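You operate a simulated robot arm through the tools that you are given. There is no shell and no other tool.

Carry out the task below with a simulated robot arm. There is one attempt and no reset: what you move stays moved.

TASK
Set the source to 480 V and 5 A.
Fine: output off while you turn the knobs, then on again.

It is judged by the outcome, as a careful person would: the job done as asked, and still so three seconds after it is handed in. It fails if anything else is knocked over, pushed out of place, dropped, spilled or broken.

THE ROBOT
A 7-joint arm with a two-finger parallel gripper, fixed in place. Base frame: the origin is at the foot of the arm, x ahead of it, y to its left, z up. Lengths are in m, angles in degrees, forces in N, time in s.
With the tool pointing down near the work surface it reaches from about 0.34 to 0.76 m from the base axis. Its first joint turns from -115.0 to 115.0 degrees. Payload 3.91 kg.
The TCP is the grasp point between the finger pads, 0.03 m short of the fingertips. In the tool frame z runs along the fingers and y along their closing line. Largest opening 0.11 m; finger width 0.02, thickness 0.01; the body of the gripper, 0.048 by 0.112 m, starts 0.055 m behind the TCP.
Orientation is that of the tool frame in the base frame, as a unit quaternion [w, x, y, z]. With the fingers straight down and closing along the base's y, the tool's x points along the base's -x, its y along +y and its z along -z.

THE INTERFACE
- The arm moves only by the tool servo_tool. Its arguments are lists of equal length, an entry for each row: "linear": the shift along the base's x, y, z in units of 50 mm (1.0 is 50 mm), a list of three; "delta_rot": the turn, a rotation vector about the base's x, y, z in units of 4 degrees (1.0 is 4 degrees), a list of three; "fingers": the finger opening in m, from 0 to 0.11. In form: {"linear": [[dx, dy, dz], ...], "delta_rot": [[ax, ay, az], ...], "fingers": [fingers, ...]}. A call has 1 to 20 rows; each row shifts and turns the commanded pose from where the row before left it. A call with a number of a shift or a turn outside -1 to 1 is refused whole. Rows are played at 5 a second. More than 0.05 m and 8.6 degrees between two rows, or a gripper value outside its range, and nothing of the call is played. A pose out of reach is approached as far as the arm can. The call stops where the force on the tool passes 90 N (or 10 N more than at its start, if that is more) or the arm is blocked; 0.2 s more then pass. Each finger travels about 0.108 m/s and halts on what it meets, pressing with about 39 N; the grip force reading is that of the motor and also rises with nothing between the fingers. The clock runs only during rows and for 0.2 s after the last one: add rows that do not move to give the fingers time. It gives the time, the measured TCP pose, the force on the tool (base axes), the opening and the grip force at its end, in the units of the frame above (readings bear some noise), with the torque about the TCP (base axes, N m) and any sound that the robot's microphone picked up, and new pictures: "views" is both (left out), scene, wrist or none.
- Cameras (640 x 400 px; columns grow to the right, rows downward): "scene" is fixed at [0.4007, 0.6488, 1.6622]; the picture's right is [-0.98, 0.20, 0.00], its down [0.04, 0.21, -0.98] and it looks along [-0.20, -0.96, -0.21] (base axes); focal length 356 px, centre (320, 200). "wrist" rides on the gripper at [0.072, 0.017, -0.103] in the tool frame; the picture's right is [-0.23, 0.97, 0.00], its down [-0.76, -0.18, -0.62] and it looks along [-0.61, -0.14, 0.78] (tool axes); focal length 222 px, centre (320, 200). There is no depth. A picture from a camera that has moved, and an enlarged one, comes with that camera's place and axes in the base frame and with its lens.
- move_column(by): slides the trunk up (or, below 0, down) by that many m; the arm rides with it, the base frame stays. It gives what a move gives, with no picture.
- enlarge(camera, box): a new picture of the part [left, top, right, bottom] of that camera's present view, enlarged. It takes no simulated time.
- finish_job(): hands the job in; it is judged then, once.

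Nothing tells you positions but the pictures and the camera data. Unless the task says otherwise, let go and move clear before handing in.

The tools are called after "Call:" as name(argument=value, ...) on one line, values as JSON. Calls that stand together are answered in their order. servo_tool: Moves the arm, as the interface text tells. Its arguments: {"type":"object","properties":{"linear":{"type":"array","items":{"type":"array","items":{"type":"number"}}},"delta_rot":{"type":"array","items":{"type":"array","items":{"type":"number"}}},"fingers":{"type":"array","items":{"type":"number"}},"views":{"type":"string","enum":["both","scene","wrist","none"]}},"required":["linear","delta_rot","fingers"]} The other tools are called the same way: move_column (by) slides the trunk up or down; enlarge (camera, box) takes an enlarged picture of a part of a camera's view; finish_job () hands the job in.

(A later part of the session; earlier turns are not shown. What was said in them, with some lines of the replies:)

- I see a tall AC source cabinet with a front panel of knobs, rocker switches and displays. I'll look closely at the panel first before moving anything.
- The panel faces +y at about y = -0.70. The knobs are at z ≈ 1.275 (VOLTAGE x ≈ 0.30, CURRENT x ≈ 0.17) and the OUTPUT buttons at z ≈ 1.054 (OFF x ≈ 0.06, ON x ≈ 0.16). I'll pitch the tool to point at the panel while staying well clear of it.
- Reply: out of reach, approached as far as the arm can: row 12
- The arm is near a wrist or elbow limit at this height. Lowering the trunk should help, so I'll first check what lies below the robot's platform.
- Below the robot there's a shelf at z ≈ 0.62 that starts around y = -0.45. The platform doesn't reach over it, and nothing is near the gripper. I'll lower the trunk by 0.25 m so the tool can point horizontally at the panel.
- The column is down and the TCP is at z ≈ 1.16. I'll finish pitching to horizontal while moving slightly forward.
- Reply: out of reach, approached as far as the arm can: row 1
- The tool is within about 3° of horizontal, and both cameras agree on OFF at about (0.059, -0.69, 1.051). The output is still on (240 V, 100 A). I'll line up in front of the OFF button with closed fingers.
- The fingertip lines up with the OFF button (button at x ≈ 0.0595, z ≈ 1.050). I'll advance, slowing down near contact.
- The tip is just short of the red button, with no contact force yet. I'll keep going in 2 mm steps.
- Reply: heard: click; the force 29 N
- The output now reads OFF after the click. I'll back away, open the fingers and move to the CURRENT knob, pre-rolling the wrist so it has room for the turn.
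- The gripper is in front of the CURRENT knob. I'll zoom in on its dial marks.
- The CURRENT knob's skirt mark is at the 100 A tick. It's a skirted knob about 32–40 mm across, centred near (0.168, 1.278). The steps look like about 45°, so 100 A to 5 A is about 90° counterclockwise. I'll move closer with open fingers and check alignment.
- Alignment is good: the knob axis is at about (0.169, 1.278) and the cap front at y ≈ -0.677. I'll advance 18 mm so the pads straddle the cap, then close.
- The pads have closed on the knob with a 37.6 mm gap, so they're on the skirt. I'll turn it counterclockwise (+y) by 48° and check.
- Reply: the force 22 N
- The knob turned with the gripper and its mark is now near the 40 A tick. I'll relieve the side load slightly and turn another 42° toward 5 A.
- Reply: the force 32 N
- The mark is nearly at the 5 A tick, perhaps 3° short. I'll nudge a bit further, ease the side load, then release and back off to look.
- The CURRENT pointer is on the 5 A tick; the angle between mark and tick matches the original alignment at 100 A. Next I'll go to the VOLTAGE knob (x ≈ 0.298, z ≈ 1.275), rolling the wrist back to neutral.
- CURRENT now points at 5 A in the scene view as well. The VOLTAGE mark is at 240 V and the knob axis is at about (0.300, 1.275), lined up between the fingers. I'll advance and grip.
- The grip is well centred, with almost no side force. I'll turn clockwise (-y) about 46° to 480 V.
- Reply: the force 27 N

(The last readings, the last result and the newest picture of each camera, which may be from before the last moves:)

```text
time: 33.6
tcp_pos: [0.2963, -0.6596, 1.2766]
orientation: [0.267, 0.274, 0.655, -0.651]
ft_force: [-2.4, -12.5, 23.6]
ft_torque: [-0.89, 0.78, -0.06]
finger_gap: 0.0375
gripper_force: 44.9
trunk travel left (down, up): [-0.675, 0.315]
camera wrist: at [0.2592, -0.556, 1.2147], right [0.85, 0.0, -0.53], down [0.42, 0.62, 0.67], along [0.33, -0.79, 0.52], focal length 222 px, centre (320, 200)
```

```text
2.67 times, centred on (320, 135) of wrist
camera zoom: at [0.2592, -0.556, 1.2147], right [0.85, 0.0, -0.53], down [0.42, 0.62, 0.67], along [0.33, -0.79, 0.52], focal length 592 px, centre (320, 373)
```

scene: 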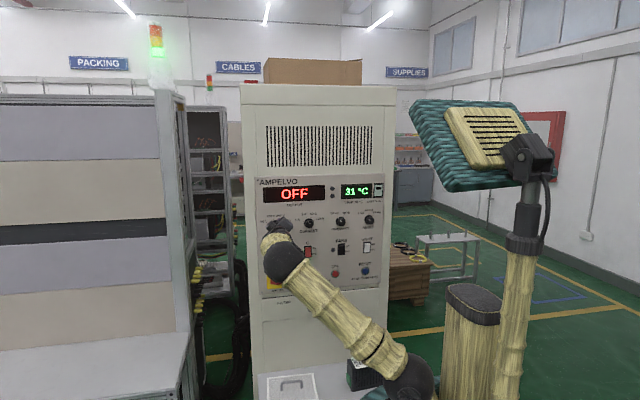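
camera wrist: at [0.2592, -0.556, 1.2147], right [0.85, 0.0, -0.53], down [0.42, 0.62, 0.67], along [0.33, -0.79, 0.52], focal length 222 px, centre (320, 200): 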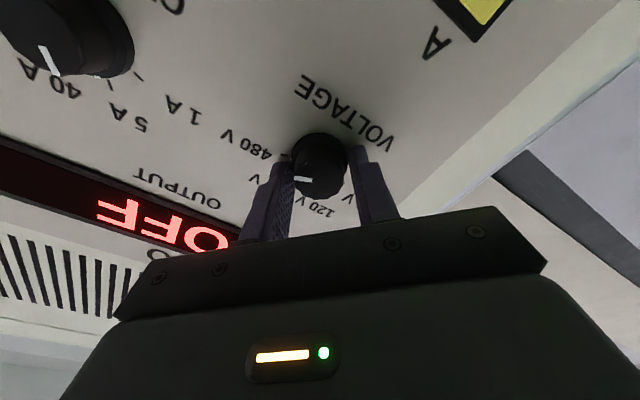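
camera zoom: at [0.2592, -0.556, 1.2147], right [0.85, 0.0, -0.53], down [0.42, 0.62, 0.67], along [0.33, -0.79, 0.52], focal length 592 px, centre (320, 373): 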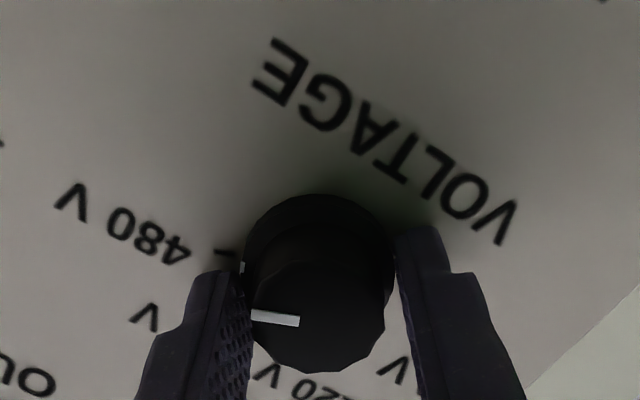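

The mark now lines up with the 480 V tick. I'll release, back off and check.

Call:
servo_tool(linear=[[0, 0, 0], [0, 0, 0], [0, 0, 0], [0, 0.3, 0], [0, 0.4, 0], [0, 0.5, 0], [0, 0, 0]], delta_rot=[[0, 0, 0], [0, 0, 0], [0, 0, 0], [0, 0, 0], [0, 0, 0], [0, 0, 0], [0, 0, 0]], fingers=[0.05, 0.07, 0.07, 0.07, 0.07, 0.07, 0.07])

Call:
enlarge(camera="wrist", box=[200, 60, 440, 210])

```text
time: 35.2
tcp_pos: [0.2984, -0.6, 1.2753]
orientation: [0.267, 0.273, 0.657, -0.65]
ft_force: [1.1, 0.0, 0.2]
ft_torque: [0.0, 0.02, 0.01]
finger_gap: 0.0699
gripper_force: 0.0
trunk travel left (down, up): [-0.675, 0.315]
camera wrist: at [0.2612, -0.4959, 1.2134], right [0.85, 0.0, -0.53], down [0.42, 0.61, 0.67], along [0.33, -0.79, 0.52], focal length 222 px, centre (320, 200)
```

scene: 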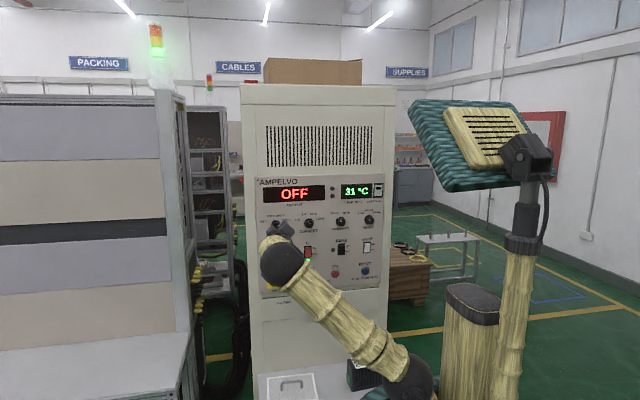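
wrist: 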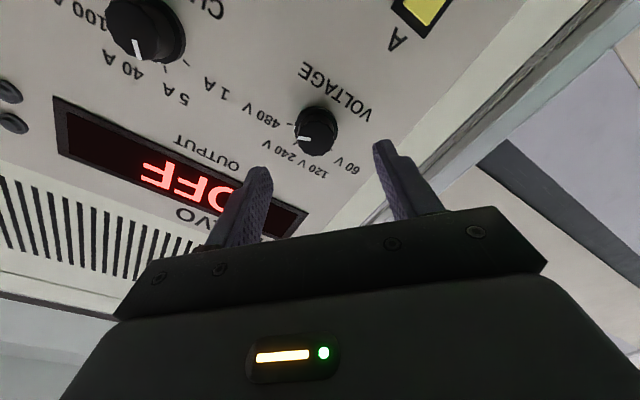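

```text
2.67 times, centred on (320, 135) of wrist
camera zoom: at [0.2612, -0.4959, 1.2134], right [0.85, 0.0, -0.53], down [0.42, 0.61, 0.67], along [0.33, -0.79, 0.52], focal length 592 px, centre (320, 373)
```

zoom: 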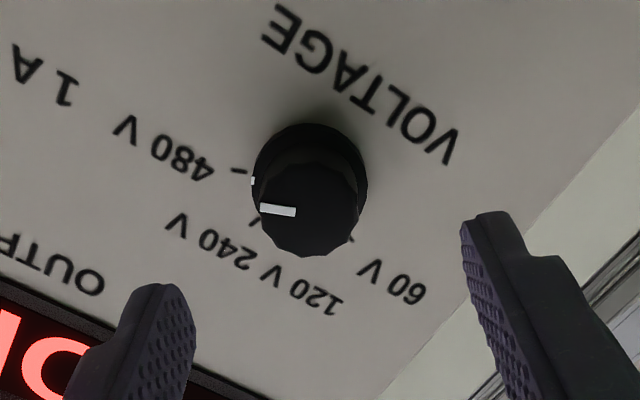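

VOLTAGE is on 480 V. Next I'll close the fingers, roll back to neutral and move in front of the green OUTPUT ON button (x ≈ 0.158, z ≈ 1.050).

Call:
servo_tool(linear=[[0, 0.3, 0], [-0.23, 0.1, -0.37], [-0.23, 0, -0.37], [-0.23, 0, -0.37], [-0.23, 0, -0.37], [-0.23, 0, -0.37], [-0.23, 0, -0.37], [-0.23, 0, -0.37], [-0.23, 0, -0.37], [-0.23, 0, -0.37], [-0.23, 0, -0.37], [-0.24, 0, -0.38], [-0.24, 0, -0.38], [0, 0, 0]], delta_rot=[[0, 0, 0], [0, 1, 0], [0, 1, 0], [0, 1, 0], [0, 1, 0], [0, 1, 0], [0, 1, 0], [0, 1, 0], [0, 1, 0], [0, 1, 0], [0, 1, 0], [0, 1, 0], [0, 0.4, 0], [0, 0, 0]], fingers=[0.07, 0.06, 0.04, 0.02, 0, 0, 0, 0, 0, 0, 0, 0, 0, 0])

Call:
enlarge(camera="scene", box=[250, 170, 390, 258])

```text
time: 38.2
tcp_pos: [0.1596, -0.5795, 1.0521]
orientation: [-0.009, -0.001, 0.708, -0.706]
ft_force: [-0.2, -0.2, -1.0]
ft_torque: [0.01, -0.01, 0.01]
finger_gap: 0.0002
gripper_force: 37.7
trunk travel left (down, up): [-0.675, 0.315]
camera wrist: at [0.0894, -0.4757, 1.036], right [0.21, 0.0, -0.98], down [0.77, 0.61, 0.17], along [0.6, -0.79, 0.13], focal length 222 px, centre (320, 200)
```

scene: 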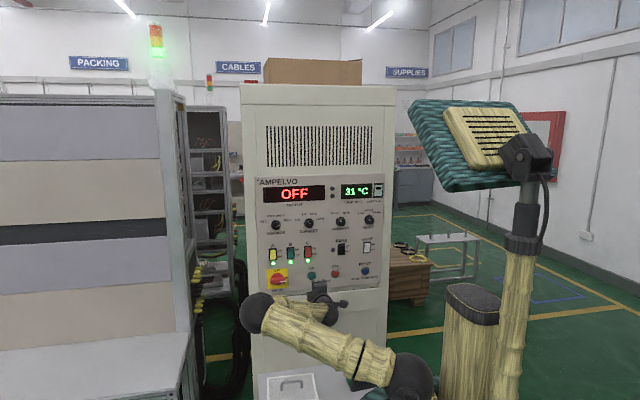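
wrist: 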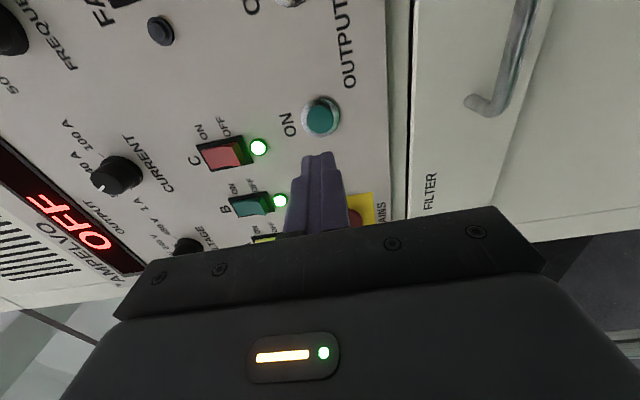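

```text
4.55 times, centred on (320, 214) of scene
camera zoom: at [0.4007, 0.6488, 1.6622], right [-0.98, 0.2, 0.0], down [0.04, 0.21, -0.98], along [-0.2, -0.96, -0.21], focal length 1617 px, centre (320, 136)
```

zoom: 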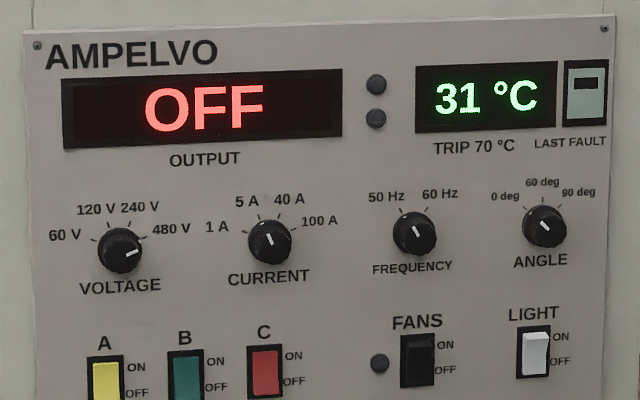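

Both knobs read correctly: VOLTAGE 480 V and CURRENT 5 A, with FREQUENCY and ANGLE unchanged. The ON button is at about (0.157, 1.049), and I'll advance onto it.

Call:
servo_tool(linear=[[-0.05, -0.3, -0.05], [0, -0.3, 0], [0, -0.3, 0], [0, -0.3, 0], [0, -0.2, 0], [0, -0.04, 0], [0, -0.04, 0], [0, -0.04, 0], [0, -0.04, 0], [0, 0, 0]], delta_rot=[[0, 0, 0], [0, 0, 0], [0, 0, 0], [0, 0, 0], [0, 0, 0], [0, 0, 0], [0, 0, 0], [0, 0, 0], [0, 0, 0], [0, 0, 0]], fingers=[0, 0, 0, 0, 0, 0, 0, 0, 0, 0])

```text
time: 40.4
tcp_pos: [0.1579, -0.6577, 1.0502]
orientation: [-0.008, 0.0, 0.709, -0.705]
ft_force: [0.9, 3.7, -1.9]
ft_torque: [0.05, 0.03, 0.03]
finger_gap: 0.0002
gripper_force: 37.6
trunk travel left (down, up): [-0.675, 0.315]
heard: click
camera wrist: at [0.0874, -0.5535, 1.0342], right [0.21, 0.0, -0.98], down [0.77, 0.61, 0.17], along [0.6, -0.79, 0.13], focal length 222 px, centre (320, 200)
```

scene: 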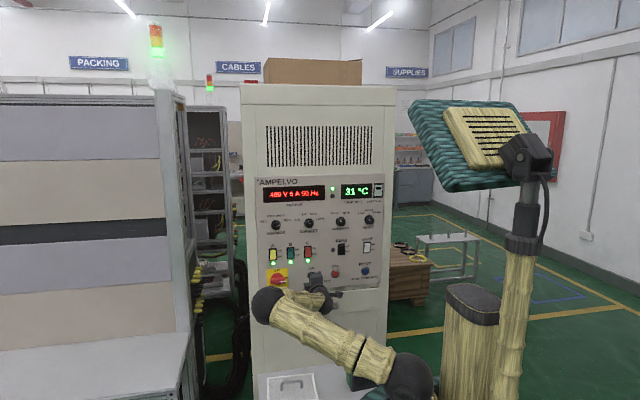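
wrist: 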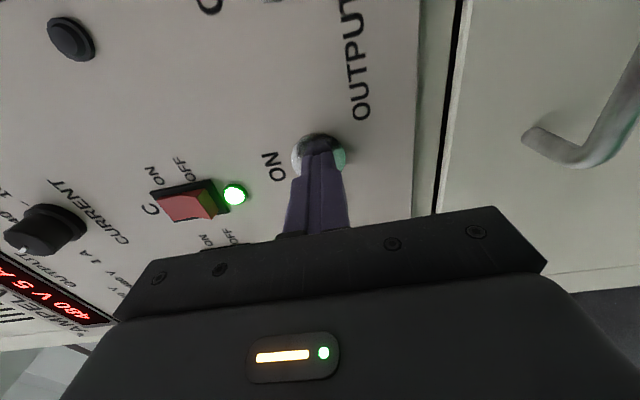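

It clicked, and the display now shows 480 V 5 A with the output lamp lit. I'll back well away from the panel and check the whole front again.

Call:
servo_tool(linear=[[0, 0.4, 0], [0, 0.4, 0], [0, 0.4, 0], [0, 0.4, 0], [0, 0.4, 0], [0, 0, 0], [0, 0, 0], [0, 0, 0], [0, 0, 0], [0, 0, 0], [0, 0, 0], [0, 0, 0], [0, 0, 0], [0, 0, 0], [0, 0, 0]], delta_rot=[[0, 0, 0], [0, 0, 0], [0, 0, 0], [0, 0, 0], [0, 0, 0], [0, 0, 0], [0, 0, 0], [0, 0, 0], [0, 0, 0], [0, 0, 0], [0, 0, 0], [0, 0, 0], [0, 0, 0], [0, 0, 0], [0, 0, 0]], fingers=[0, 0, 0, 0, 0, 0, 0, 0, 0, 0, 0, 0, 0, 0, 0])

Call:
enlarge(camera="scene", box=[250, 170, 390, 258])

Call:
enlarge(camera="scene", box=[250, 230, 390, 318])

```text
time: 43.6
tcp_pos: [0.1574, -0.5586, 1.0494]
orientation: [-0.007, -0.001, 0.709, -0.706]
ft_force: [0.0, -0.2, -0.1]
ft_torque: [0.0, 0.01, 0.0]
finger_gap: 0.0
gripper_force: 37.7
trunk travel left (down, up): [-0.675, 0.315]
camera wrist: at [0.0869, -0.4541, 1.0348], right [0.21, 0.0, -0.98], down [0.77, 0.61, 0.17], along [0.6, -0.79, 0.13], focal length 222 px, centre (320, 200)
```

scene: 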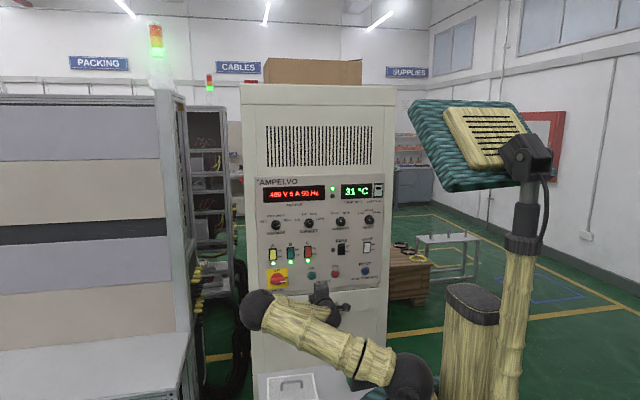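
wrist: 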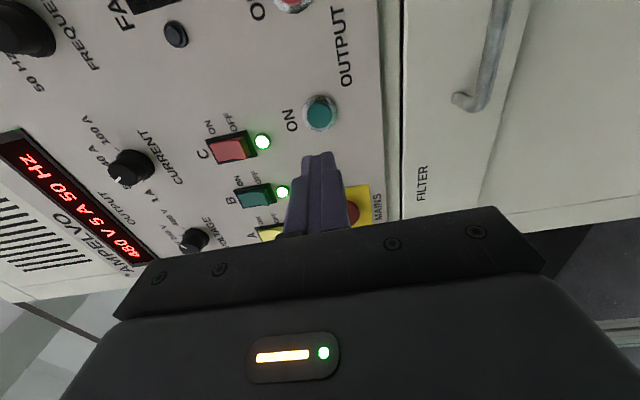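

```text
4.55 times, centred on (320, 214) of scene
camera zoom: at [0.4007, 0.6488, 1.6622], right [-0.98, 0.2, 0.0], down [0.04, 0.21, -0.98], along [-0.2, -0.96, -0.21], focal length 1617 px, centre (320, 136)
```

zoom: 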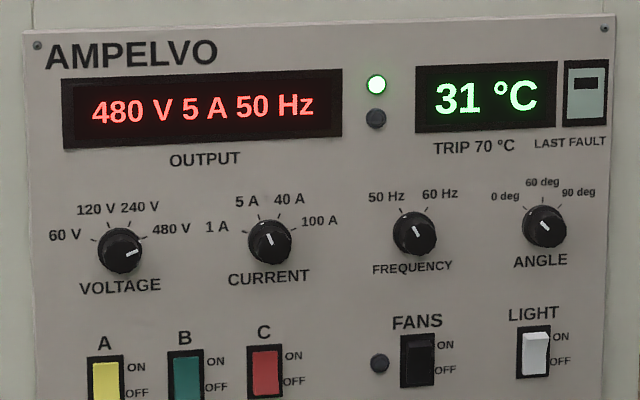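

```text
4.55 times, centred on (320, 274) of scene
camera zoom: at [0.4007, 0.6488, 1.6622], right [-0.98, 0.2, 0.0], down [0.04, 0.21, -0.98], along [-0.2, -0.96, -0.21], focal length 1617 px, centre (320, -136)
```

zoom: 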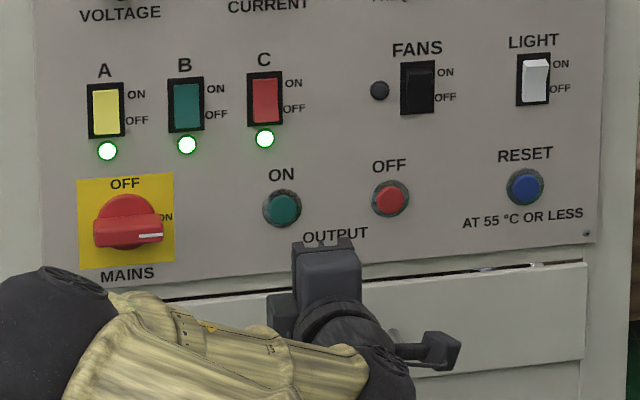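

The display reads 480 V 5 A 50 Hz with the output lamp lit. It has stayed stable at 31 °C, the A, B and C lamps are on as before, and the arm is clear of the panel. I'm handing in the job.

Call:
finish_job()

```text
The job is handed in.
```

The source is set to 480 V and 5 A, and the output is back on. The display reads 480 V 5 A 50 Hz.

I pressed OUTPUT OFF before turning either knob. VOLTAGE went from 240 V to 480 V and CURRENT from 100 A to 5 A, and then I pressed OUTPUT ON. The frequency, angle, fan and light controls, the A, B and C switches and the mains switch are all as I found them. The temperature display stayed at 31 °C.

To reach the panel I lowered the trunk by 0.25 m, and it is still down. The arm has let go and is backed about 10 cm away from the panel. Nothing was knocked or moved.
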